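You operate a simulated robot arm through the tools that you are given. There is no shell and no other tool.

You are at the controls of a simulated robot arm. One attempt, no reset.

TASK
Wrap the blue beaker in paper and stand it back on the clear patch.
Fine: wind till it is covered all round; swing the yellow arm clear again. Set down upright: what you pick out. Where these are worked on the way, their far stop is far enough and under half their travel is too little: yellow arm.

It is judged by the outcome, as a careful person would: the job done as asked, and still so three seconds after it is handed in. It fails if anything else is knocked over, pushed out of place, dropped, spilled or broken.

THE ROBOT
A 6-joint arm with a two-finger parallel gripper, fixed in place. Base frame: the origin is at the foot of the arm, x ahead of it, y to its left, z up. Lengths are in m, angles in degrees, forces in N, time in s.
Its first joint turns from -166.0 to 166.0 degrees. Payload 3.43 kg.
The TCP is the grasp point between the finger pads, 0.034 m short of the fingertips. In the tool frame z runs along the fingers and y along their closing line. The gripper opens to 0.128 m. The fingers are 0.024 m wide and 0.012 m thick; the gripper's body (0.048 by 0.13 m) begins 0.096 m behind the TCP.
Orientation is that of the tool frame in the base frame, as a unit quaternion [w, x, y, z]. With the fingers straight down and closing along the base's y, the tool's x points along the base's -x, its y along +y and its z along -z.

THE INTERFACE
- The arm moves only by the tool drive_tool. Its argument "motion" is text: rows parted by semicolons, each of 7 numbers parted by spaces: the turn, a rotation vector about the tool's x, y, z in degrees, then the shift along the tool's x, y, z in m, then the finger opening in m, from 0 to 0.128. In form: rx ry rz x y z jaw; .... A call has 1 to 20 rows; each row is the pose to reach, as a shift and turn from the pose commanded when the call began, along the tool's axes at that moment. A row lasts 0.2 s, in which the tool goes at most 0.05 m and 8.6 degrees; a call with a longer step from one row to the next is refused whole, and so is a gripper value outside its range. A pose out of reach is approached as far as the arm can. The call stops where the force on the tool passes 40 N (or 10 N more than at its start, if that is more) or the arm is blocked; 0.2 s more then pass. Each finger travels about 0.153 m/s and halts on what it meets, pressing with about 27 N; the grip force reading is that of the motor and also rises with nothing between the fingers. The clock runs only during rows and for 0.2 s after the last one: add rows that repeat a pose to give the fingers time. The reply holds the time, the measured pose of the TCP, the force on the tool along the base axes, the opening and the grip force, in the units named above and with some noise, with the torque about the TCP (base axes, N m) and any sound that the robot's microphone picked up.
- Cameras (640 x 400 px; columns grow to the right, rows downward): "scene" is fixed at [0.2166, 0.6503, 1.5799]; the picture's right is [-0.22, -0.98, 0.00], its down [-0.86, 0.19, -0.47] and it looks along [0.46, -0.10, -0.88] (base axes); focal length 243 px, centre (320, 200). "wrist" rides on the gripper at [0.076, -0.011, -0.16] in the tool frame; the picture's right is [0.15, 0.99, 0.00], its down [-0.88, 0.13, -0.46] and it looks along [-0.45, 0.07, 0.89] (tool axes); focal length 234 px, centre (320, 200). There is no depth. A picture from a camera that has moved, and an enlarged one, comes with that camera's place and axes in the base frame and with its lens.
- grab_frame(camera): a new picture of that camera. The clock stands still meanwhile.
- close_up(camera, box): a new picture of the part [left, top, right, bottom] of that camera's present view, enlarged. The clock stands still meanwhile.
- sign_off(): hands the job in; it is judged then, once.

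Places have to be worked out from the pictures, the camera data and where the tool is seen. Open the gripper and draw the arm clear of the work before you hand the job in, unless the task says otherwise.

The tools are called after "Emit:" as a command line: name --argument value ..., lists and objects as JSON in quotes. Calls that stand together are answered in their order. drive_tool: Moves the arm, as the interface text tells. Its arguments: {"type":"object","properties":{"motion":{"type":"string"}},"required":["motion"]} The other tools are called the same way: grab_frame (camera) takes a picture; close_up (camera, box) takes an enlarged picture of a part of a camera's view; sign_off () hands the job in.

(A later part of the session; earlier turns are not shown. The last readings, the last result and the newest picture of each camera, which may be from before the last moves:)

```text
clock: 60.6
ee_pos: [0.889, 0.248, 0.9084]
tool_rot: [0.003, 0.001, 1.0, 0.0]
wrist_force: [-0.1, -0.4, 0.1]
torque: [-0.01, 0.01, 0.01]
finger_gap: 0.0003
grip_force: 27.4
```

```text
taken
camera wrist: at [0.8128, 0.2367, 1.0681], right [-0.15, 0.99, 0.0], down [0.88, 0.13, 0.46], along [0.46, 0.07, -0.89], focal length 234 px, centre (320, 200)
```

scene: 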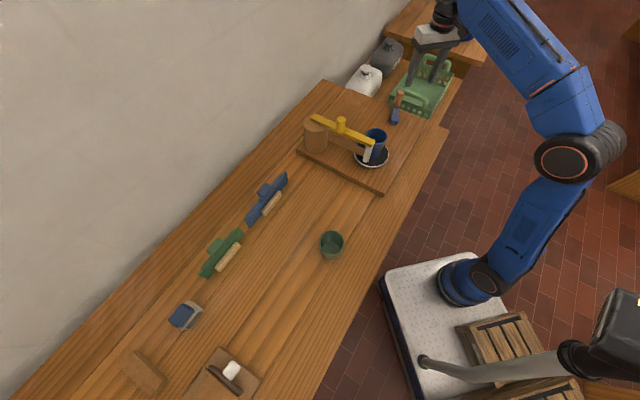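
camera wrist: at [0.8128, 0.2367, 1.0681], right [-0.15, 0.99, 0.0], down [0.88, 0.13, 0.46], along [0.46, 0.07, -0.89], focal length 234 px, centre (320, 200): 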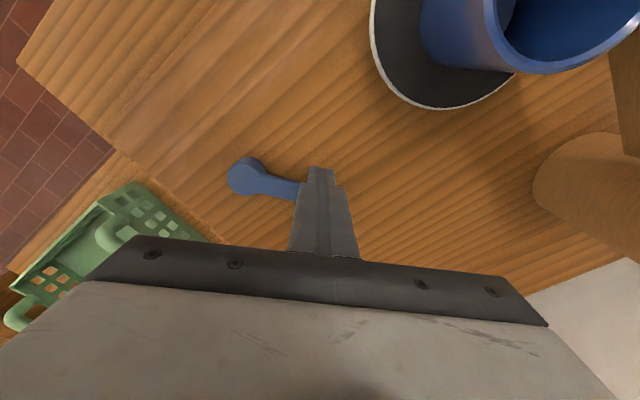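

The closed fingers are beside the handle on its −x side. I push the crank clockwise by ~120° and look at the beaker.

Emit:
drive_tool --motion "0 0 0 -0.01 0.0022 0 0; 0 0 0 -0.02 0.0044 0 0; 0 0 0 -0.0404 0.0035 0 0; 0 0 0 -0.06 -0.0027 0 0; 0 0 0 -0.0773 -0.0137 0 0; 0 0 0 -0.0911 -0.0288 0 0; 0 0 0 -0.1006 -0.047 0 0; 0 0 0 -0.105 -0.067 0 0; 0 0 0 -0.1041 -0.0874 0 0"

Emit:
close_up --camera "scene" --box '[300, 70, 440, 190]'

Emit:
close_up --camera "scene" --box '[355, 120, 405, 170]'

Emit:
grab_frame --camera "wrist"

```text
clock: 62.6
ee_pos: [0.9963, 0.1613, 0.9061]
tool_rot: [0.003, 0.0, 1.0, 0.0]
wrist_force: [-0.6, 0.5, -0.5]
torque: [-0.01, 0.01, 0.01]
finger_gap: 0.0
grip_force: 27.5
```

```text
3.33 times, centred on (370, 130) of scene
camera zoom: at [0.2166, 0.6503, 1.5799], right [-0.22, -0.98, 0.0], down [-0.86, 0.19, -0.47], along [0.46, -0.1, -0.88], focal length 810 px, centre (153, 433)
```

zoom: 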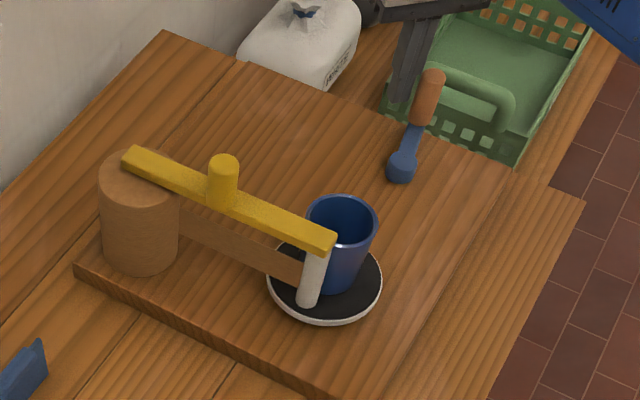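

```text
8.00 times, centred on (380, 145) of scene
camera zoom: at [0.2166, 0.6503, 1.5799], right [-0.22, -0.98, 0.0], down [-0.86, 0.19, -0.47], along [0.46, -0.1, -0.88], focal length 1945 px, centre (-160, 640)
```

zoom: 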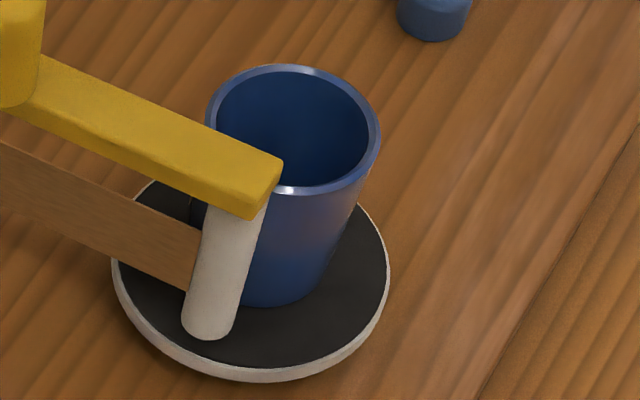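

```text
taken
camera wrist: at [0.9192, 0.1486, 1.0674], right [-0.15, 0.99, 0.0], down [0.88, 0.13, 0.46], along [0.46, 0.07, -0.89], focal length 234 px, centre (320, 200)
```

wrist: 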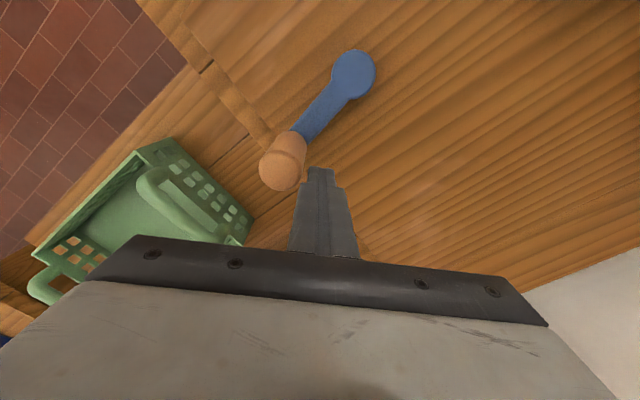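

The crank is back at ≈−33°; the disc clearly turns with it (the slightly eccentric beaker moved accordingly), but still no paper. I continue clockwise another ~130° to see whether winding in that direction lays paper.

Emit:
drive_tool --motion "0 0 0 0.0099 -0.0177 0 0; 0 0 0 0.0209 -0.035 0 0; 0 0 0 0.036 -0.0488 0 0; 0 0 0 0.0542 -0.0583 0 0; 0 0 0 0.0742 -0.0627 0 0; 0 0 0 0.0946 -0.0618 0 0; 0 0 0 0.1142 -0.0556 0 0; 0 0 0 0.1315 -0.0446 0 0; 0 0 0 0.1453 -0.0295 0 0"

Emit:
close_up --camera "scene" --box '[355, 120, 405, 170]'

Emit:
grab_frame --camera "wrist"

```text
clock: 64.6
ee_pos: [0.8472, 0.1317, 0.9084]
tool_rot: [0.002, 0.002, 1.0, 0.0]
wrist_force: [1.0, -2.7, -0.1]
torque: [0.04, -0.01, 0.03]
finger_gap: 0.0
grip_force: 27.4
```

```text
8.00 times, centred on (380, 145) of scene
camera zoom: at [0.2166, 0.6503, 1.5799], right [-0.22, -0.98, 0.0], down [-0.86, 0.19, -0.47], along [0.46, -0.1, -0.88], focal length 1945 px, centre (-160, 640)
```

zoom: 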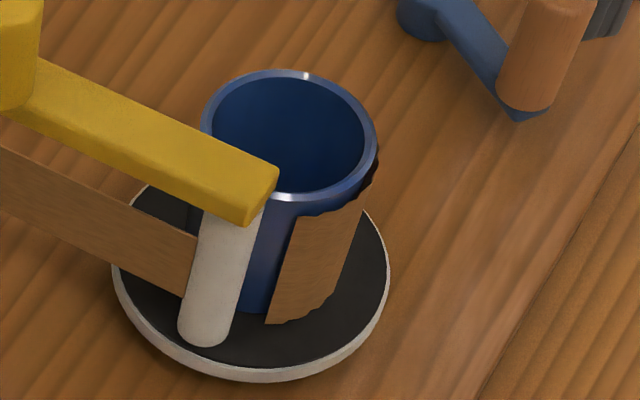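

```text
taken
camera wrist: at [0.7704, 0.1196, 1.0686], right [-0.15, 0.99, 0.0], down [0.88, 0.13, 0.46], along [0.46, 0.07, -0.89], focal length 234 px, centre (320, 200)
```

wrist: 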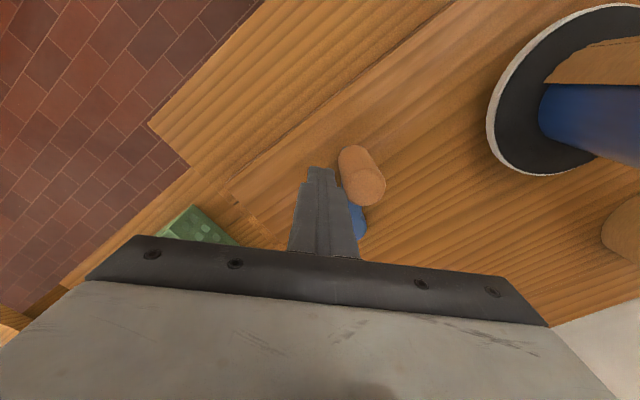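

Paper is being laid now – clockwise is the winding direction. The handle is at ≈−169°; I continue clockwise another 180° and check again.

Emit:
drive_tool --motion "0 0 0 0.0108 0.022 0 0; 0 0 0 0.0142 0.0464 0 0; 0 0 0 0.0099 0.0706 0 0; 0 0 0 -0.0016 0.0922 0 0; 0 0 0 -0.0193 0.1093 0 0; 0 0 0 -0.0413 0.1201 0 0; 0 0 0 -0.0657 0.1235 0 0; 0 0 0 -0.0899 0.1192 0 0; 0 0 0 -0.1115 0.1077 0 0; 0 0 0 -0.1286 0.09 0 0"

Emit:
close_up --camera "scene" --box '[355, 120, 405, 170]'

Emit:
grab_frame --camera "wrist"

```text
clock: 66.8
ee_pos: [0.9776, 0.2243, 0.9104]
tool_rot: [0.004, 0.0, 1.0, 0.0]
wrist_force: [0.3, 1.6, -0.2]
torque: [0.05, -0.01, 0.03]
finger_gap: 0.0001
grip_force: 27.5
```

```text
8.00 times, centred on (380, 145) of scene
camera zoom: at [0.2166, 0.6503, 1.5799], right [-0.22, -0.98, 0.0], down [-0.86, 0.19, -0.47], along [0.46, -0.1, -0.88], focal length 1945 px, centre (-160, 640)
```

zoom: 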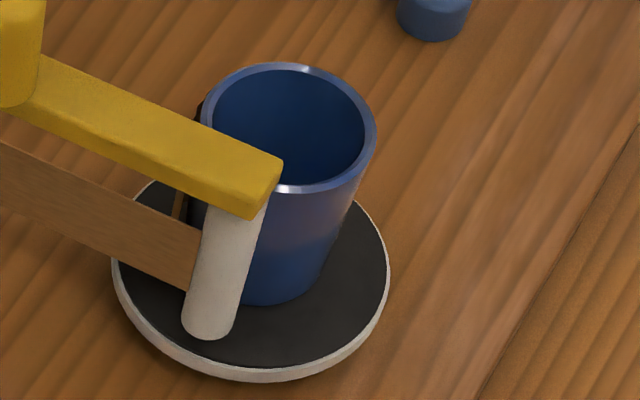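

```text
taken
camera wrist: at [0.9015, 0.2117, 1.0708], right [-0.15, 0.99, 0.0], down [0.88, 0.13, 0.46], along [0.46, 0.07, -0.89], focal length 234 px, centre (320, 200)
```

wrist: 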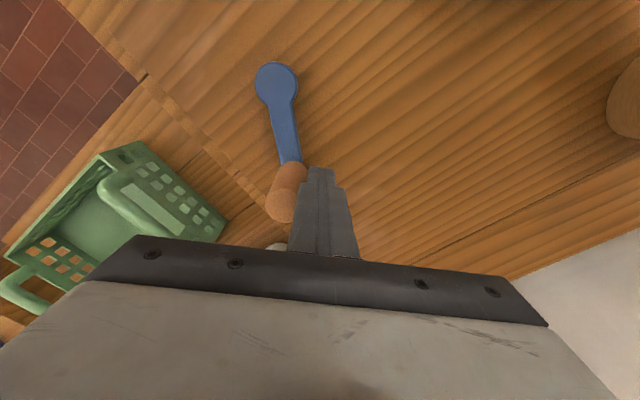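

The paper patch has travelled round to the back of the beaker. To see how far coverage has grown, I lift and look from the back side with the wrist camera.

Emit:
drive_tool --motion "0 0 0 0 0 -0.04 0; 0 0 0 0 0 -0.08 0; 0 0 0 0 0 -0.12 0; 0 0 0 0.01 0.02 -0.15 0; 0 0 0 0.03 0.06 -0.15 0; 0 0 0 0.055 0.1 -0.15 0; 0 0 0 0.08 0.14 -0.15 0; 0 0 0 0.1 0.18 -0.15 0; 0 0 0 0.125 0.21 -0.15 0; 0 0 0 0.125 0.21 -0.15 0"

Emit:
grab_frame --camera "wrist"

Emit:
close_up --camera "wrist" --box '[160, 0, 340, 130]'

Emit:
close_up --camera "scene" --box '[330, 90, 410, 170]'

```text
clock: 69.0
ee_pos: [0.8485, 0.4334, 1.0594]
tool_rot: [0.005, 0.0, 1.0, 0.001]
wrist_force: [0.0, -0.1, 0.7]
torque: [0.0, -0.03, 0.01]
finger_gap: 0.0001
grip_force: 26.7
```

```text
taken
camera wrist: at [0.7721, 0.4206, 1.2189], right [-0.15, 0.99, 0.0], down [0.88, 0.13, 0.46], along [0.46, 0.07, -0.89], focal length 234 px, centre (320, 200)
```

wrist: 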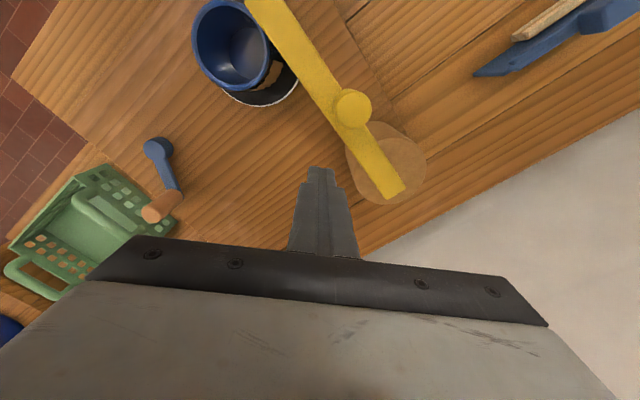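

```text
3.08 times, centred on (250, 65) of wrist
camera zoom: at [0.7721, 0.4206, 1.2189], right [-0.15, 0.99, 0.0], down [0.88, 0.13, 0.46], along [0.46, 0.07, -0.89], focal length 720 px, centre (535, 615)
```

zoom: 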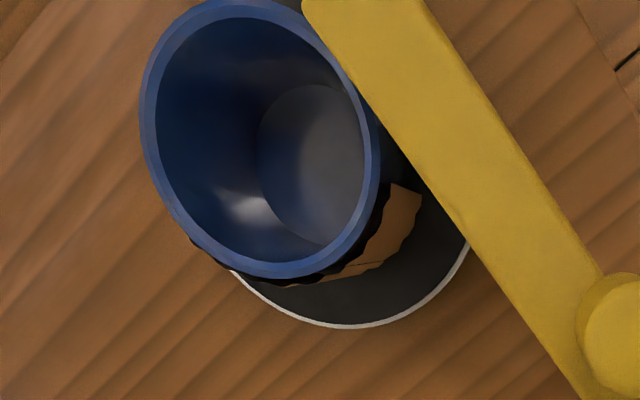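

```text
5.00 times, centred on (370, 130) of scene
camera zoom: at [0.2166, 0.6503, 1.5799], right [-0.22, -0.98, 0.0], down [-0.86, 0.19, -0.47], along [0.46, -0.1, -0.88], focal length 1216 px, centre (70, 550)
```

zoom: 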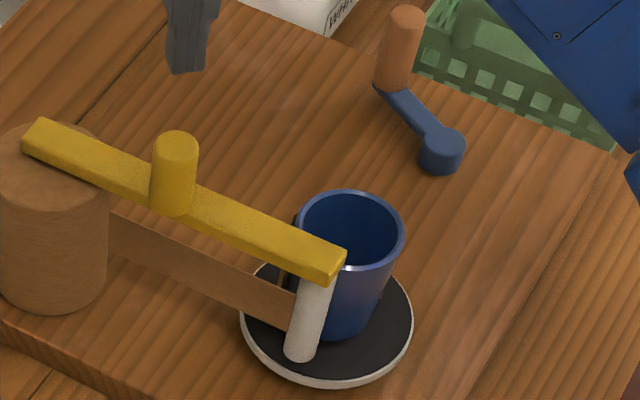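

The paper reaches over the back of the beaker, from about +80° round past −36°. I look from the −y side to see where it ends.

Emit:
drive_tool --motion "0 0 0 0 -0.04 0 0; 0 0 0 0 -0.08 0 0; 0 0 0 0 -0.12 0 0; 0 0 0 0 -0.16 0 0; 0 0 0 0 -0.2 0 0; 0 0 0 0.02 -0.24 0 0; 0 0 0 0.02 -0.24 0 0"

Emit:
grab_frame --camera "wrist"

Emit:
close_up --camera "wrist" --box '[380, 0, 560, 130]'

```text
clock: 70.6
ee_pos: [0.8318, 0.1911, 1.0562]
tool_rot: [0.003, 0.0, 1.0, 0.0]
wrist_force: [0.5, 0.2, -0.7]
torque: [-0.02, 0.0, -0.03]
finger_gap: 0.0002
grip_force: 27.2
```

```text
taken
camera wrist: at [0.7552, 0.1786, 1.2164], right [-0.15, 0.99, 0.0], down [0.88, 0.13, 0.46], along [0.46, 0.07, -0.89], focal length 234 px, centre (320, 200)
```

wrist: 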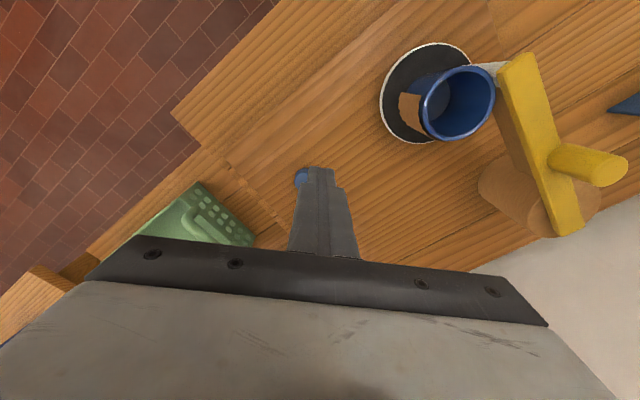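

```text
3.08 times, centred on (470, 65) of wrist
camera zoom: at [0.7552, 0.1786, 1.2164], right [-0.15, 0.99, 0.0], down [0.88, 0.13, 0.46], along [0.46, 0.07, -0.89], focal length 720 px, centre (-142, 615)
```

zoom: 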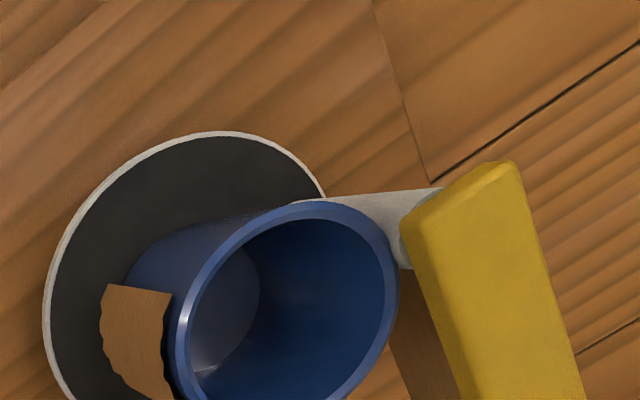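

From this side the paper's other end shows at about 262°, so roughly 180° is covered now. I return behind the handle (≈(0.978, 0.221)) to continue winding clockwise.

Emit:
drive_tool --motion "0 0 0 -0.037 0.008 0 0; 0 0 0 -0.074 0.016 0 0; 0 0 0 -0.11 0.023 0.01 0; 0 0 0 -0.146 0.031 0.02 0; 0 0 0 -0.146 0.031 0.06 0; 0 0 0 -0.146 0.031 0.1 0; 0 0 0 -0.146 0.031 0.14 0; 0 0 0 -0.146 0.031 0.15 0"

Emit:
grab_frame --camera "wrist"

```text
clock: 72.4
ee_pos: [0.9749, 0.2246, 0.9085]
tool_rot: [0.003, -0.001, 1.0, 0.0]
wrist_force: [0.1, -0.5, 0.1]
torque: [-0.01, 0.0, -0.01]
finger_gap: 0.0
grip_force: 26.7
```

```text
taken
camera wrist: at [0.9005, 0.2118, 1.0689], right [-0.15, 0.99, 0.0], down [0.88, 0.13, 0.46], along [0.46, 0.07, -0.89], focal length 234 px, centre (320, 200)
```

wrist: 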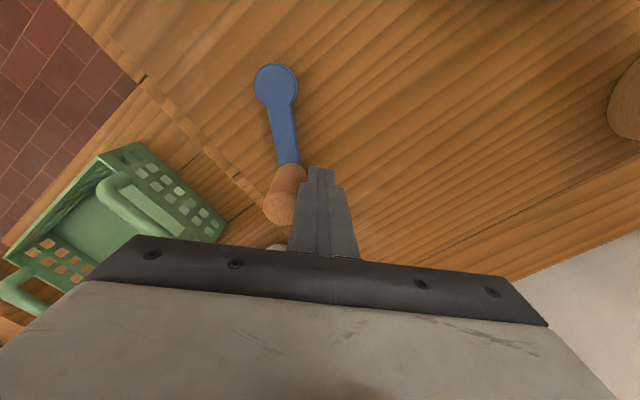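

In place. I wind clockwise another 180°.

Emit:
drive_tool --motion "0 0 0 -0.0107 -0.0227 0 0; 0 0 0 -0.0145 -0.047 0 0; 0 0 0 -0.0107 -0.0713 0 0; 0 0 0 0.0005 -0.0931 0 0; 0 0 0 0.0179 -0.1105 0 0; 0 0 0 0.0397 -0.1217 0 0; 0 0 0 0.064 -0.1255 0 0; 0 0 0 0.0883 -0.1217 0 0; 0 0 0 0.1101 -0.1105 0 0; 0 0 0 0.1283 -0.092 0 0"

Emit:
close_up --camera "scene" --box '[355, 120, 405, 170]'

Emit:
grab_frame --camera "wrist"

```text
clock: 74.6
ee_pos: [0.8501, 0.133, 0.9088]
tool_rot: [0.002, 0.001, 1.0, 0.0]
wrist_force: [1.6, -2.5, -0.2]
torque: [-0.06, 0.0, 0.02]
finger_gap: 0.0
grip_force: 27.1
```

```text
8.00 times, centred on (380, 145) of scene
camera zoom: at [0.2166, 0.6503, 1.5799], right [-0.22, -0.98, 0.0], down [-0.86, 0.19, -0.47], along [0.46, -0.1, -0.88], focal length 1945 px, centre (-160, 640)
```

zoom: 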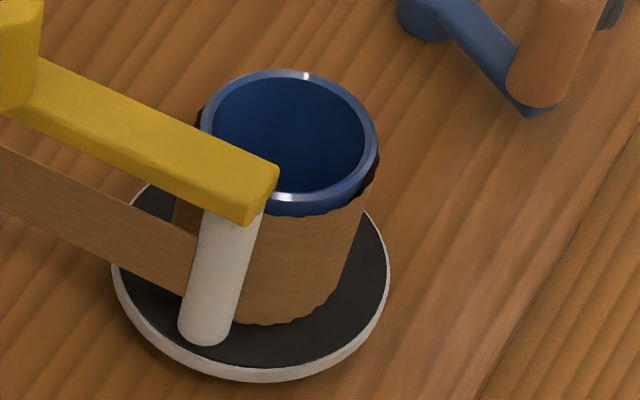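

```text
taken
camera wrist: at [0.7747, 0.12, 1.0693], right [-0.15, 0.99, 0.0], down [0.88, 0.13, 0.46], along [0.46, 0.07, -0.89], focal length 234 px, centre (320, 200)
```

wrist: 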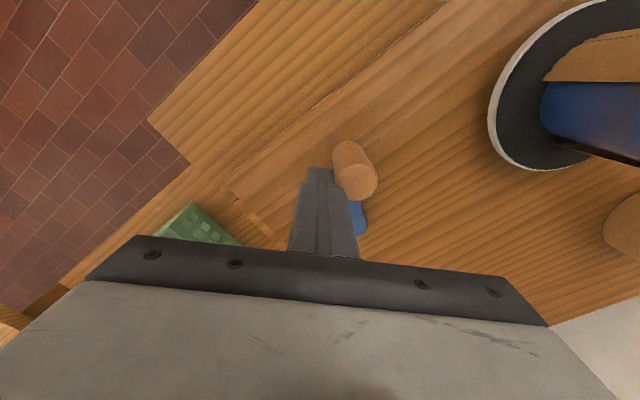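

The front is now covered; the wrist view shows a remaining bare strip on the −y side. I enlarge it.

Emit:
close_up --camera "wrist" --box '[480, 0, 640, 180]'

```text
2.22 times, centred on (560, 90) of wrist
camera zoom: at [0.7747, 0.12, 1.0693], right [-0.15, 0.99, 0.0], down [0.88, 0.13, 0.46], along [0.46, 0.07, -0.89], focal length 520 px, centre (-213, 444)
```

zoom: 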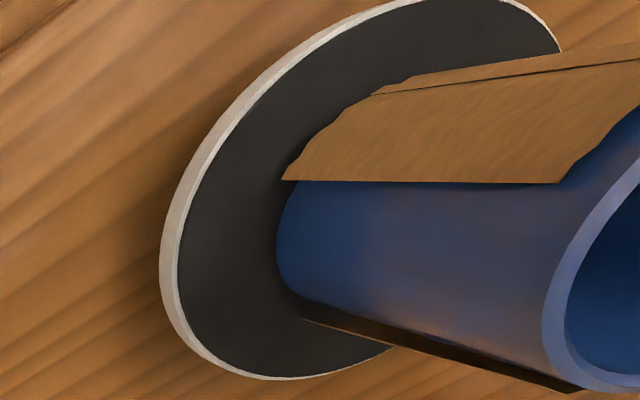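

A bare strip of roughly 80° remains. I continue winding clockwise another 180°.

Emit:
drive_tool --motion "0 0 0 0.0108 0.022 0 0; 0 0 0 0.0142 0.0464 0 0; 0 0 0 0.0099 0.0706 0 0; 0 0 0 -0.0016 0.0922 0 0; 0 0 0 -0.0193 0.1093 0 0; 0 0 0 -0.0413 0.1201 0 0; 0 0 0 -0.0657 0.1235 0 0; 0 0 0 -0.0899 0.1192 0 0; 0 0 0 -0.1115 0.1077 0 0; 0 0 0 -0.1286 0.09 0 0"

Emit:
close_up --camera "scene" --box '[355, 120, 405, 170]'

Emit:
grab_frame --camera "wrist"

```text
clock: 76.8
ee_pos: [0.9773, 0.222, 0.908]
tool_rot: [0.003, 0.0, 1.0, -0.001]
wrist_force: [-1.2, 1.2, 3.6]
torque: [-0.03, -0.01, -0.02]
finger_gap: 0.0
grip_force: 27.5
```

```text
8.00 times, centred on (380, 145) of scene
camera zoom: at [0.2166, 0.6503, 1.5799], right [-0.22, -0.98, 0.0], down [-0.86, 0.19, -0.47], along [0.46, -0.1, -0.88], focal length 1945 px, centre (-160, 640)
```

zoom: 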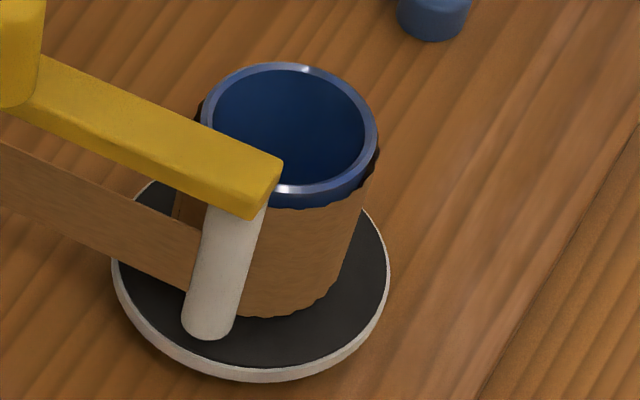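

```text
taken
camera wrist: at [0.9013, 0.2095, 1.0687], right [-0.15, 0.99, 0.0], down [0.88, 0.13, 0.46], along [0.46, 0.07, -0.89], focal length 234 px, centre (320, 200)
```

wrist: 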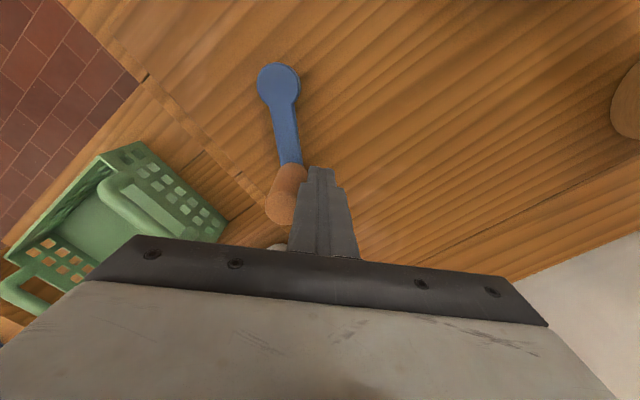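

The front remains covered. I wind another 180° and then inspect the side that was bare.

Emit:
drive_tool --motion "0 0 0 -0.0104 -0.022 0 0; 0 0 0 -0.0139 -0.0462 0 0; 0 0 0 -0.0101 -0.0705 0 0; 0 0 0 0.001 -0.0923 0 0; 0 0 0 0.0185 -0.1097 0 0; 0 0 0 0.0403 -0.1209 0 0; 0 0 0 0.0646 -0.1247 0 0; 0 0 0 0.0889 -0.1209 0 0; 0 0 0 0.1107 -0.1097 0 0; 0 0 0 0.1289 -0.0912 0 0"

Emit:
close_up --camera "wrist" --box '[480, 0, 640, 180]'

Emit:
close_up --camera "scene" --box '[355, 120, 405, 170]'

```text
clock: 79.0
ee_pos: [0.8474, 0.1316, 0.9098]
tool_rot: [0.003, 0.0, 1.0, 0.0]
wrist_force: [-0.4, -1.9, -1.3]
torque: [-0.05, -0.01, -0.01]
finger_gap: 0.0
grip_force: 26.4
```

```text
2.22 times, centred on (560, 90) of wrist
camera zoom: at [0.7716, 0.1172, 1.0703], right [-0.15, 0.99, 0.0], down [0.88, 0.13, 0.46], along [0.46, 0.07, -0.89], focal length 520 px, centre (-213, 444)
```

zoom: 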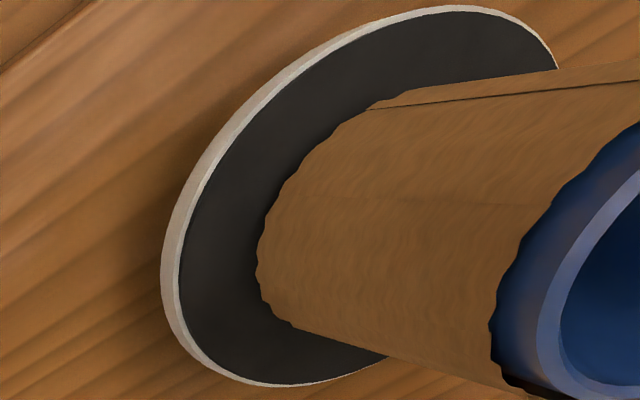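

```text
8.00 times, centred on (380, 145) of scene
camera zoom: at [0.2166, 0.6503, 1.5799], right [-0.22, -0.98, 0.0], down [-0.86, 0.19, -0.47], along [0.46, -0.1, -0.88], focal length 1945 px, centre (-160, 640)
```

zoom: 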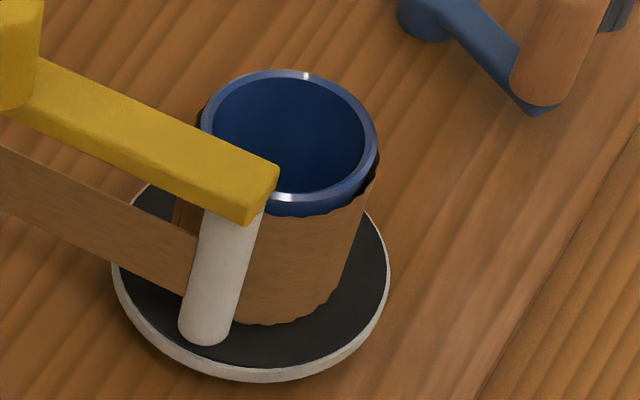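

The formerly bare side is now covered. I lift and check the back side too.

Emit:
drive_tool --motion "0 0 0 0 0 -0.04 0; 0 0 0 0 0 -0.08 0; 0 0 0 0 0 -0.12 0; 0 0 0 0 0 -0.15 0; 0 0 0 0 0.04 -0.15 0; 0 0 0 0 0.08 -0.15 0; 0 0 0 0 0.12 -0.15 0; 0 0 0 0 0.16 -0.15 0; 0 0 0 0 0.2 -0.15 0; 0 0 0 0 0.24 -0.15 0; 0 0 0 0 0.28 -0.15 0; 0 0 0 0 0.3 -0.15 0; 0 0 0 0 0.3 -0.15 0"

Emit:
grab_frame --camera "wrist"

Emit:
close_up --camera "wrist" --box '[160, 0, 340, 130]'

```text
clock: 81.8
ee_pos: [0.8445, 0.4317, 1.0591]
tool_rot: [0.002, 0.0, 1.0, 0.0]
wrist_force: [-0.3, -0.1, 0.7]
torque: [0.0, -0.02, -0.01]
finger_gap: 0.0001
grip_force: 26.7
```

```text
taken
camera wrist: at [0.7693, 0.4191, 1.2196], right [-0.15, 0.99, 0.0], down [0.88, 0.13, 0.46], along [0.46, 0.07, -0.89], focal length 234 px, centre (320, 200)
```

wrist: 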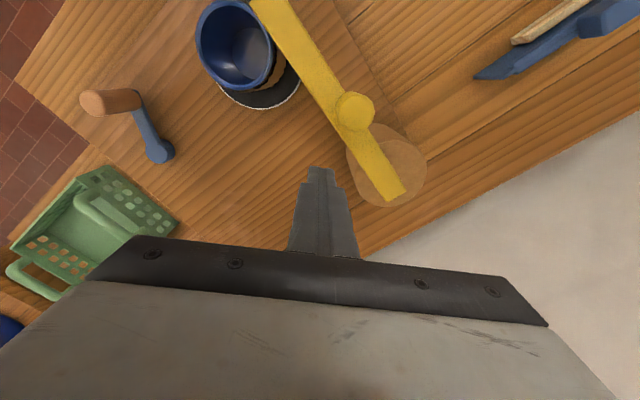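

```text
3.08 times, centred on (250, 65) of wrist
camera zoom: at [0.7693, 0.4191, 1.2196], right [-0.15, 0.99, 0.0], down [0.88, 0.13, 0.46], along [0.46, 0.07, -0.89], focal length 720 px, centre (535, 615)
```

zoom: 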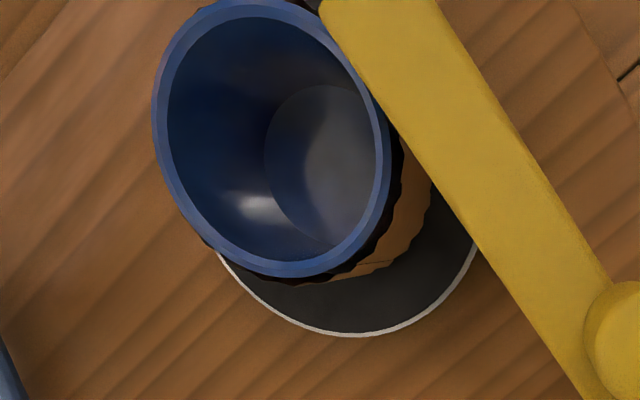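

All visible sides are now paper-covered. Next I swing the yellow arm back: I move above its knob (≈(0.79, 0.452)) with the jaws opened and yawed as before.

Emit:
drive_tool --motion "0 0 -6 0.013 0.005 0 0.02; 0 0 -12 0.027 0.01 0 0.045; 0 0 -18 0.04 0.015 0 0.07; 0 0 -23 0.0535 0.0203 0 0.08; 0 0 -23 0.0535 0.0203 0 0.08"

Emit:
close_up --camera "wrist" --box '[200, 60, 440, 260]'

```text
clock: 83.0
ee_pos: [0.793, 0.4495, 1.0585]
tool_rot: [0.003, -0.199, 0.98, -0.001]
wrist_force: [-0.3, -0.3, 0.7]
torque: [0.0, -0.01, 0.01]
finger_gap: 0.0799
grip_force: 0.1
```

```text
2.00 times, centred on (320, 160) of wrist
camera zoom: at [0.7287, 0.4085, 1.2185], right [-0.52, 0.85, 0.0], down [0.76, 0.46, 0.46], along [0.39, 0.24, -0.89], focal length 468 px, centre (320, 280)
```

zoom: 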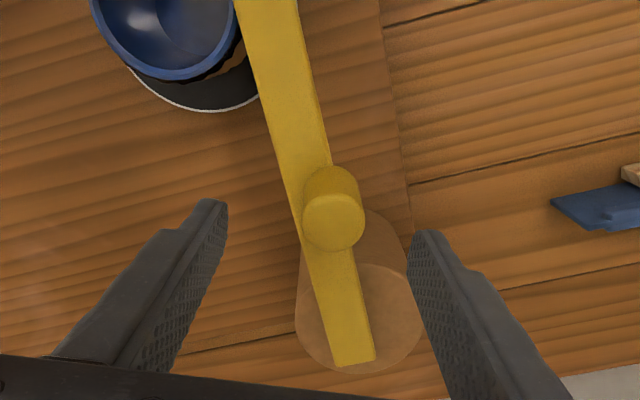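

The knob is between the jaws at ≈(0.7915, 0.4546). I descend to z≈1.012 and close loosely to 0.036.

Emit:
drive_tool --motion "0 0 0 0 0.005 0 0.08; 0 0 0 0 0.005 0.02 0.08; 0 0 0 0 0.005 0.04 0.08; 0 0 0 0 0.005 0.0465 0.08; 0 0 0 0 0.005 0.0465 0.06; 0 0 0 0 0.005 0.0465 0.042; 0 0 0 0 0.005 0.0465 0.036; 0 0 0 0 0.005 0.0465 0.036"

Emit:
close_up --camera "wrist" --box '[200, 60, 440, 260]'

```text
clock: 84.8
ee_pos: [0.7923, 0.4547, 1.0117]
tool_rot: [0.002, -0.201, 0.98, -0.001]
wrist_force: [-0.7, 0.2, 0.0]
torque: [-0.01, 0.02, -0.01]
finger_gap: 0.0359
grip_force: 0.1
```

```text
2.00 times, centred on (320, 160) of wrist
camera zoom: at [0.7266, 0.4144, 1.1709], right [-0.52, 0.85, 0.0], down [0.76, 0.46, 0.46], along [0.39, 0.24, -0.89], focal length 468 px, centre (320, 280)
```

zoom: 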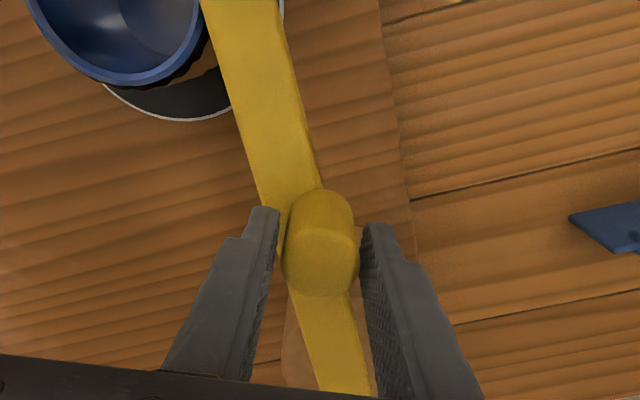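

Caged. I swing the arm back along its arc toward its starting place.

Emit:
drive_tool --motion "0 0 0 0.0019 0.0057 0 0.036; 0 0 0 0.0038 0.0114 0 0.036; 0 0 0 0.0047 0.017 0 0.036; 0 0 0 0.0056 0.0223 0 0.036; 0 0 0 0.0059 0.0279 0 0.036; 0 0 0 0.0061 0.0334 0 0.036; 0 0 0 0.0057 0.039 0 0.036; 0 0 0 0.0052 0.0445 0 0.036; 0 0 0 0.0052 0.0445 0 0.036"

Emit:
close_up --camera "wrist" --box '[200, 60, 440, 260]'

Emit:
close_up --camera "scene" --box '[300, 90, 420, 190]'

```text
clock: 86.8
ee_pos: [0.7699, 0.493, 1.0113]
tool_rot: [0.003, -0.199, 0.98, 0.0]
wrist_force: [0.8, 2.0, 0.2]
torque: [0.04, -0.01, 0.03]
finger_gap: 0.0361
grip_force: 0.7
```

```text
2.00 times, centred on (320, 160) of wrist
camera zoom: at [0.704, 0.4528, 1.1714], right [-0.52, 0.85, 0.0], down [0.76, 0.46, 0.46], along [0.39, 0.24, -0.89], focal length 468 px, centre (320, 280)
```

zoom: 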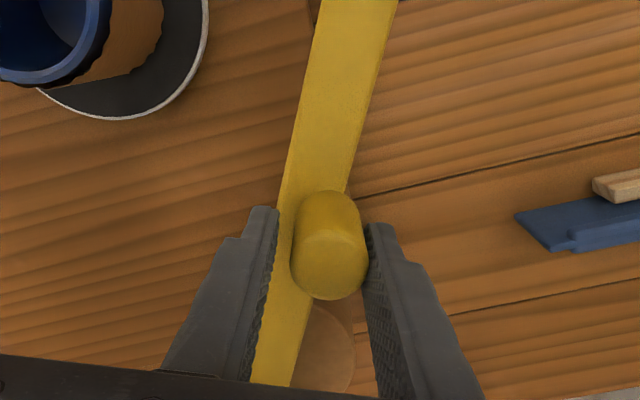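

```text
4.00 times, centred on (360, 140) of scene
camera zoom: at [0.2166, 0.6503, 1.5799], right [-0.22, -0.98, 0.0], down [-0.86, 0.19, -0.47], along [0.46, -0.1, -0.88], focal length 972 px, centre (160, 440)
```

zoom: 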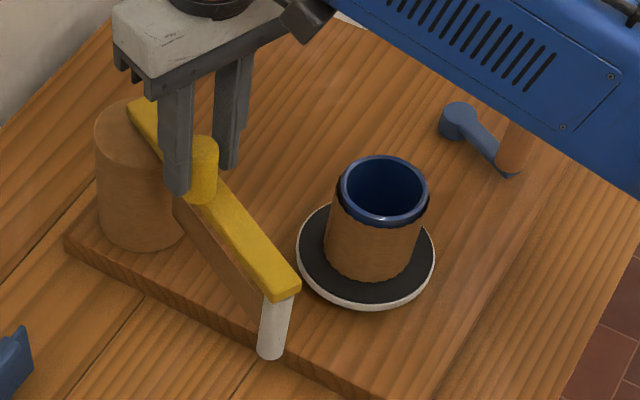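

The arm is nearly at its starting place and the beaker is fully papered on this side. I nudge it the last ~2° home.

Emit:
drive_tool --motion "0 0 0 -0.0003 0.002 0 0.036; 0 0 0 -0.0007 0.004 0 0.036; 0 0 0 -0.0011 0.006 0 0.036; 0 0 0 -0.0011 0.006 0 0.036"

Emit:
close_up --camera "wrist" --box '[200, 60, 440, 260]'

Emit:
close_up --camera "scene" --box '[300, 90, 420, 190]'

```text
clock: 87.8
ee_pos: [0.7696, 0.4998, 1.0099]
tool_rot: [0.003, -0.199, 0.98, 0.0]
wrist_force: [-0.2, 0.0, -0.8]
torque: [0.01, -0.02, 0.02]
finger_gap: 0.036
grip_force: 0.1
```

```text
2.00 times, centred on (320, 160) of wrist
camera zoom: at [0.7033, 0.4584, 1.1713], right [-0.52, 0.85, 0.0], down [0.76, 0.46, 0.46], along [0.39, 0.24, -0.89], focal length 468 px, centre (320, 280)
```

zoom: 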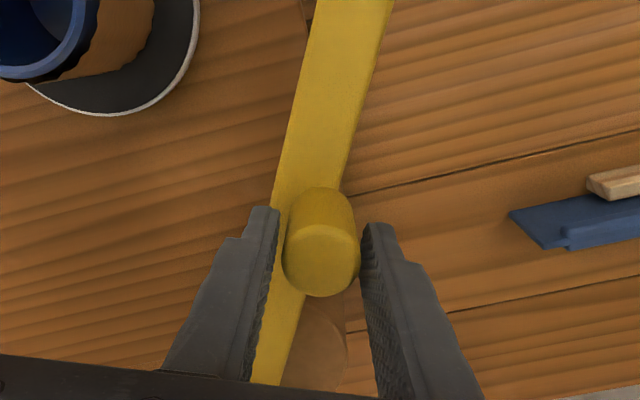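

```text
4.00 times, centred on (360, 140) of scene
camera zoom: at [0.2166, 0.6503, 1.5799], right [-0.22, -0.98, 0.0], down [-0.86, 0.19, -0.47], along [0.46, -0.1, -0.88], focal length 972 px, centre (160, 440)
```

zoom: 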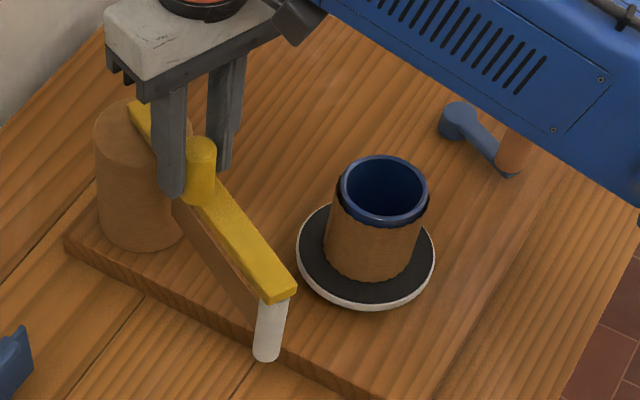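

The arm is home (tip at the same pixel as at the start). I open the jaws, lift off, and inspect the wrapped beaker.

Emit:
drive_tool --motion "0 0 0 0 0 0 0.05; 0 0 0 0 0 0 0.055; 0 0 0 0 0 -0.02 0.055; 0 0 0 0 0 -0.05 0.055; 0 0 0 0 0 -0.055 0.055"

Emit:
grab_frame --camera "wrist"

Emit:
close_up --camera "scene" --box '[355, 120, 405, 170]'

```text
clock: 89.0
ee_pos: [0.7677, 0.5014, 1.0666]
tool_rot: [0.005, -0.2, 0.98, 0.0]
wrist_force: [0.1, 0.5, 0.0]
torque: [0.01, 0.0, -0.03]
finger_gap: 0.055
grip_force: 0.0
```

```text
taken
camera wrist: at [0.701, 0.4595, 1.2263], right [-0.52, 0.85, 0.0], down [0.76, 0.46, 0.46], along [0.4, 0.24, -0.89], focal length 234 px, centre (320, 200)
```

wrist: 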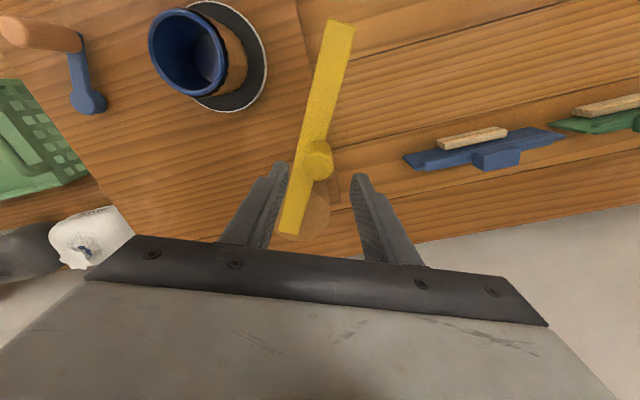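

```text
8.00 times, centred on (380, 145) of scene
camera zoom: at [0.2166, 0.6503, 1.5799], right [-0.22, -0.98, 0.0], down [-0.86, 0.19, -0.47], along [0.46, -0.1, -0.88], focal length 1945 px, centre (-160, 640)
```

zoom: 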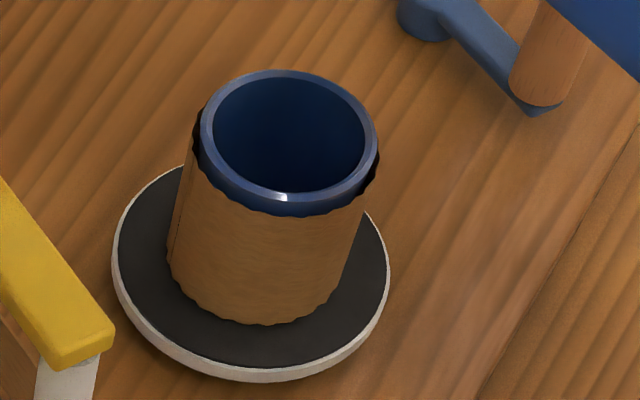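

The front is fully papered with the rim blue above. I move over the beaker (yaw back to 0) to centre on it and view from above.

Emit:
drive_tool --motion "0 0.1 4 0.014 -0.025 0 0.08; 0 0.2 8 0.028 -0.05 0 0.1; 0 0.3 12 0.042 -0.075 0 0.128; 0 0.4 16 0.056 -0.1 0 0.128; 0 0.4 20 0.07 -0.125 0 0.128; 0 0.5 23 0.0825 -0.1475 0 0.128; 0 0.5 23 0.0825 -0.1475 0 0.128"

Emit:
grab_frame --camera "wrist"

Emit:
close_up --camera "wrist" --box '[220, 60, 420, 230]'

```text
clock: 90.6
ee_pos: [0.7503, 0.3337, 1.0667]
tool_rot: [-0.002, 0.001, 1.0, -0.002]
wrist_force: [0.1, -0.1, -0.4]
torque: [0.02, 0.04, -0.01]
finger_gap: 0.128
grip_force: 0.1
```

```text
taken
camera wrist: at [0.6759, 0.321, 1.2267], right [-0.14, 0.99, 0.0], down [0.88, 0.13, 0.45], along [0.45, 0.06, -0.89], focal length 234 px, centre (320, 200)
```

wrist: 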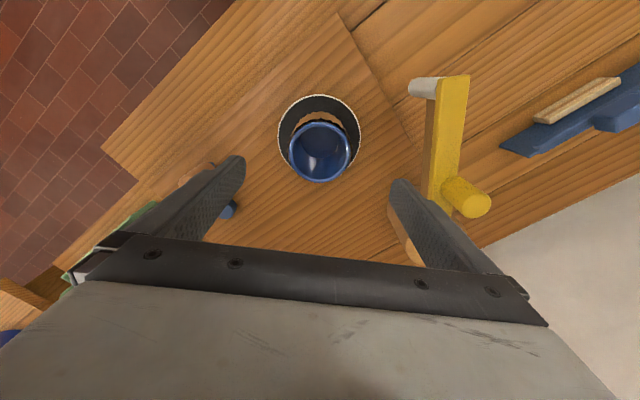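

```text
2.35 times, centred on (320, 145) of wrist
camera zoom: at [0.6759, 0.321, 1.2267], right [-0.14, 0.99, 0.0], down [0.88, 0.13, 0.45], along [0.45, 0.06, -0.89], focal length 551 px, centre (320, 329)
```

zoom: 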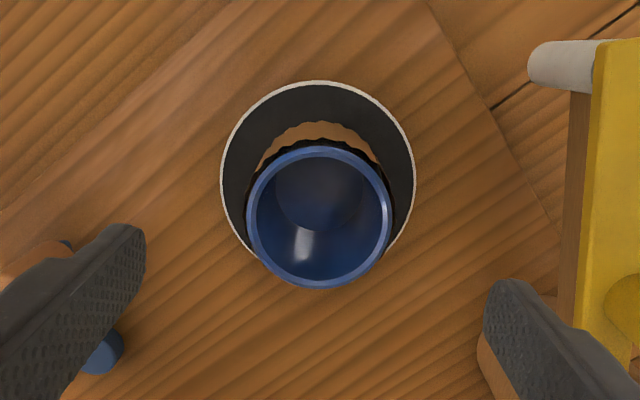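

The rim centre is at (0.752, 0.332) and paper shows all round. I descend to the same grip height as before (TCP z≈0.935) with jaws wide open.

Emit:
drive_tool --motion "0 0 0 -0.0017 -0.0017 0.03 0.128; 0 0 0 -0.0017 -0.0017 0.06 0.128; 0 0 0 -0.0017 -0.0017 0.09 0.128; 0 0 0 -0.0017 -0.0017 0.115 0.128; 0 0 0 -0.0017 -0.0017 0.132 0.128; 0 0 0 -0.0017 -0.0017 0.132 0.128"

Emit:
close_up --camera "wrist" --box '[180, 100, 460, 270]'

```text
clock: 92.0
ee_pos: [0.7511, 0.3312, 0.9351]
tool_rot: [0.0, 0.001, 1.0, 0.0]
wrist_force: [-0.4, -1.1, -0.1]
torque: [0.03, -0.02, 0.02]
finger_gap: 0.1281
grip_force: 0.1
```

```text
2.29 times, centred on (320, 185) of wrist
camera zoom: at [0.676, 0.3187, 1.0956], right [-0.15, 0.99, 0.0], down [0.88, 0.13, 0.45], along [0.45, 0.07, -0.89], focal length 535 px, centre (320, 234)
```

zoom: 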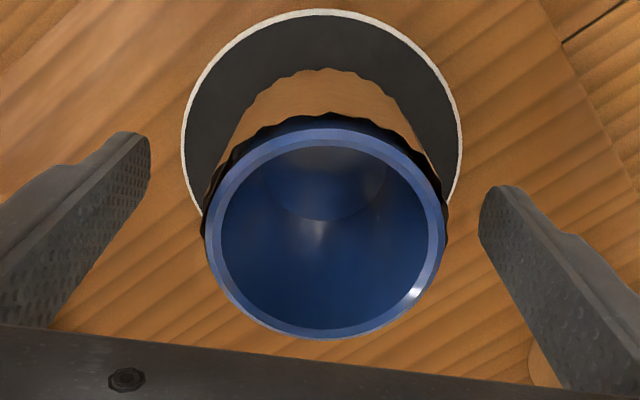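

Well centred (1–2 mm). I shift 1.5 mm, close on the wrapped beaker, and make a very gentle 15 mm test lift.

Emit:
drive_tool --motion "0 0 0 0 0.0015 0 0.11; 0 0 0 0 0.0015 0 0.09; 0 0 0 0 0.0015 0 0.075; 0 0 0 0 0.0015 0 0.05; 0 0 0 0 0.0015 0 0.04; 0 0 0 0 0.0015 0 0.04; 0 0 0 0 0.0015 -0.002 0.04; 0 0 0 0 0.0015 -0.004 0.04; 0 0 0 0 0.0015 -0.007 0.04; 0 0 0 0 0.0015 -0.011 0.04; 0 0 0 0 0.0015 -0.015 0.04; 0 0 0 0 0.0015 -0.015 0.04"

Emit:
close_up --camera "wrist" --box '[180, 100, 460, 270]'

Emit:
close_up --camera "scene" --box '[330, 100, 430, 180]'

```text
clock: 94.6
ee_pos: [0.7536, 0.3315, 0.9492]
tool_rot: [-0.001, 0.001, 1.0, -0.001]
wrist_force: [0.0, -0.4, -2.5]
torque: [-0.01, 0.0, 0.01]
finger_gap: 0.0748
grip_force: 27.5
```

```text
2.29 times, centred on (320, 185) of wrist
camera zoom: at [0.6778, 0.3195, 1.11], right [-0.15, 0.99, 0.0], down [0.88, 0.13, 0.45], along [0.45, 0.07, -0.89], focal length 535 px, centre (320, 234)
```

zoom: 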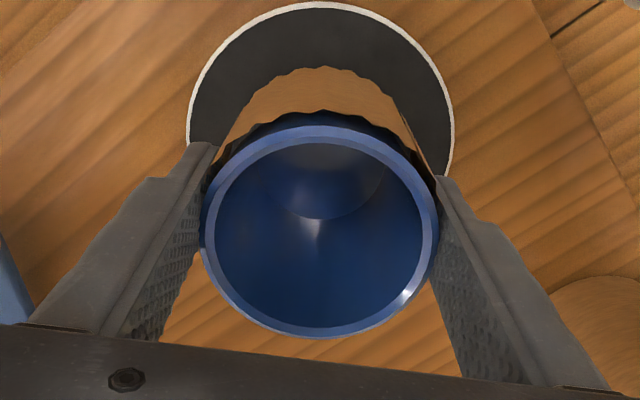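

```text
5.00 times, centred on (380, 140) of scene
camera zoom: at [0.2166, 0.6503, 1.5799], right [-0.22, -0.98, 0.0], down [-0.86, 0.19, -0.47], along [0.46, -0.1, -0.88], focal length 1216 px, centre (20, 500)
```

zoom: 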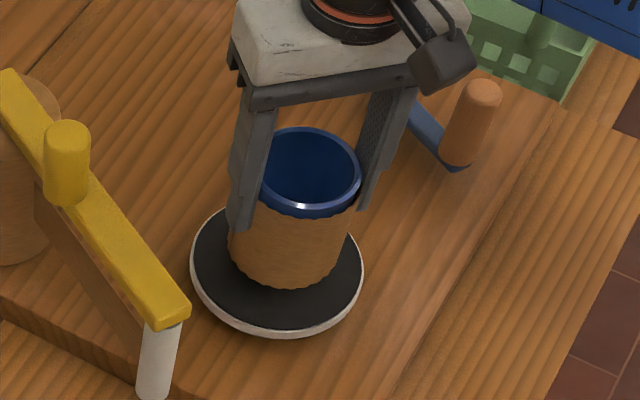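

The wrapped beaker is held firmly (gap 0.0748, no slip). Before carrying it off I scan the bench at high magnification for any marking of the "clear patch".

Emit:
close_up --camera "scene" --box '[300, 170, 420, 245]'

Emit:
close_up --camera "scene" --box '[230, 230, 350, 305]'

Emit:
close_up --camera "scene" --box '[230, 290, 350, 365]'

Emit:
close_up --camera "scene" --box '[120, 290, 260, 400]'

Emit:
close_up --camera "scene" --box '[230, 120, 350, 220]'

```text
5.33 times, centred on (360, 208) of scene
camera zoom: at [0.2166, 0.6503, 1.5799], right [-0.22, -0.98, 0.0], down [-0.86, 0.19, -0.47], along [0.46, -0.1, -0.88], focal length 1297 px, centre (107, 160)
```

zoom: 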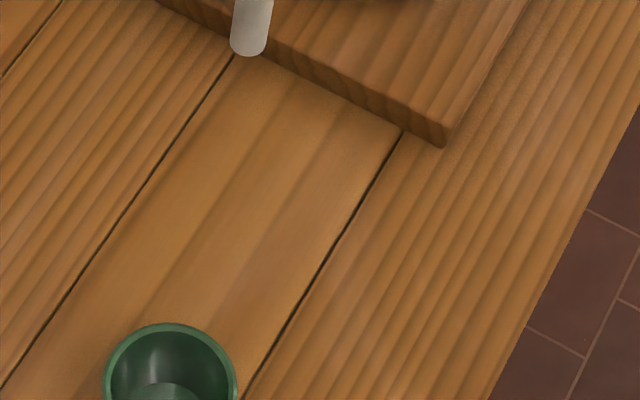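

```text
5.33 times, centred on (290, 268) of scene
camera zoom: at [0.2166, 0.6503, 1.5799], right [-0.22, -0.98, 0.0], down [-0.86, 0.19, -0.47], along [0.46, -0.1, -0.88], focal length 1297 px, centre (480, -160)
```

zoom: 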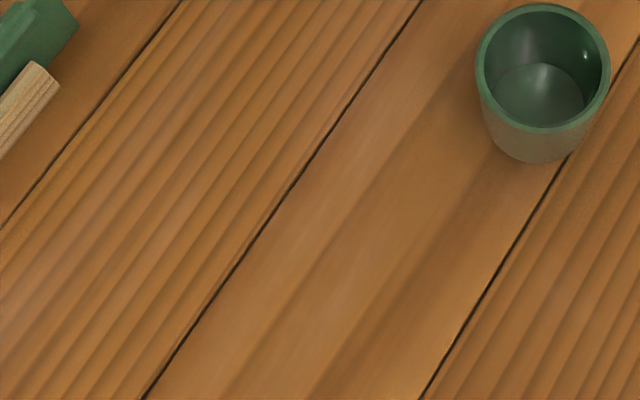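

```text
5.33 times, centred on (290, 328) of scene
camera zoom: at [0.2166, 0.6503, 1.5799], right [-0.22, -0.98, 0.0], down [-0.86, 0.19, -0.47], along [0.46, -0.1, -0.88], focal length 1297 px, centre (480, -480)
```

zoom: 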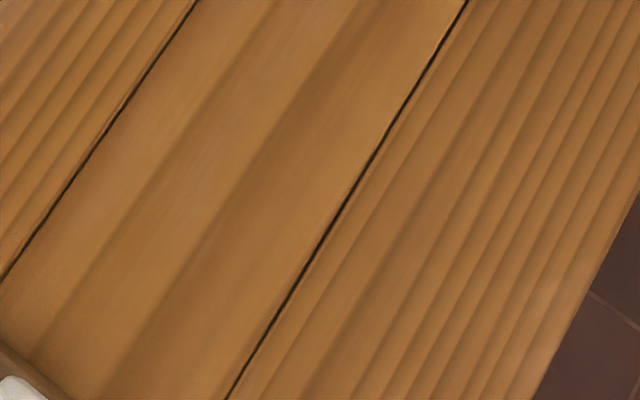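

```text
3.64 times, centred on (190, 345) of scene
camera zoom: at [0.2166, 0.6503, 1.5799], right [-0.22, -0.98, 0.0], down [-0.86, 0.19, -0.47], along [0.46, -0.1, -0.88], focal length 884 px, centre (793, -327)
```

zoom: 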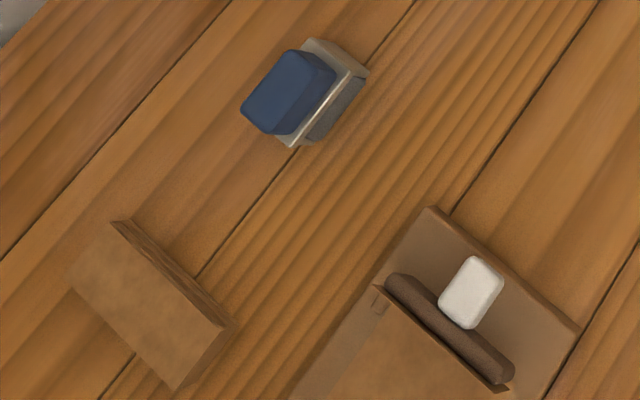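

```text
4.00 times, centred on (290, 170) of scene
camera zoom: at [0.2166, 0.6503, 1.5799], right [-0.22, -0.98, 0.0], down [-0.86, 0.19, -0.47], along [0.46, -0.1, -0.88], focal length 972 px, centre (440, 320)
```

zoom: 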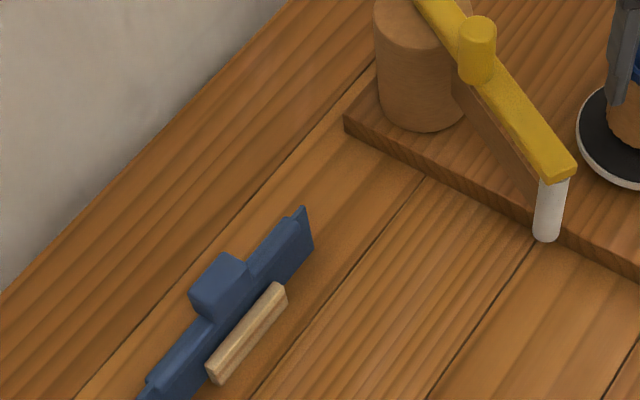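

No markings exist anywhere, so the clear bench spot where the blue beaker stood originally is the sensible place to stand it back. I lift gently to z≈1.035.

Emit:
drive_tool --motion "0 0 0 0 0 -0.003 0.04; 0 0 0 0 0 -0.009 0.04; 0 0 0 0 0 -0.018 0.04; 0 0 0 0 0 -0.03 0.04; 0 0 0 0 0 -0.044 0.04; 0 0 0 0 0 -0.057 0.04; 0 0 0 0 0 -0.069 0.04; 0 0 0 0 0 -0.078 0.04; 0 0 0 0 0 -0.084 0.04; 0 0 0 0 0 -0.086 0.04"

Emit:
close_up --camera "wrist" --box '[180, 100, 460, 270]'

Emit:
close_up --camera "scene" --box '[330, 80, 430, 180]'

```text
clock: 96.8
ee_pos: [0.7518, 0.3316, 1.0348]
tool_rot: [-0.002, -0.001, 1.0, -0.001]
wrist_force: [0.1, -0.1, -2.3]
torque: [0.0, -0.02, 0.0]
finger_gap: 0.0748
grip_force: 27.2
```

```text
2.29 times, centred on (320, 185) of wrist
camera zoom: at [0.6776, 0.3194, 1.1958], right [-0.15, 0.99, 0.0], down [0.88, 0.13, 0.45], along [0.45, 0.07, -0.89], focal length 535 px, centre (320, 234)
```

zoom: 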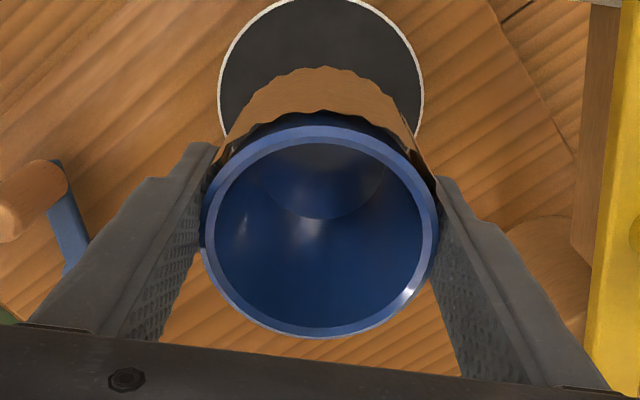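

```text
4.00 times, centred on (380, 130) of scene
camera zoom: at [0.2166, 0.6503, 1.5799], right [-0.22, -0.98, 0.0], down [-0.86, 0.19, -0.47], along [0.46, -0.1, -0.88], focal length 972 px, centre (80, 480)
```

zoom: 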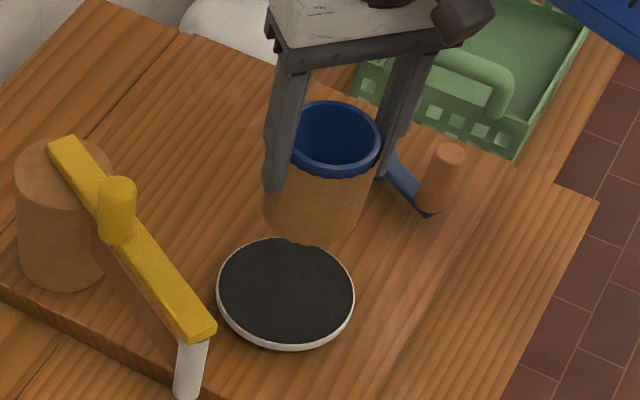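

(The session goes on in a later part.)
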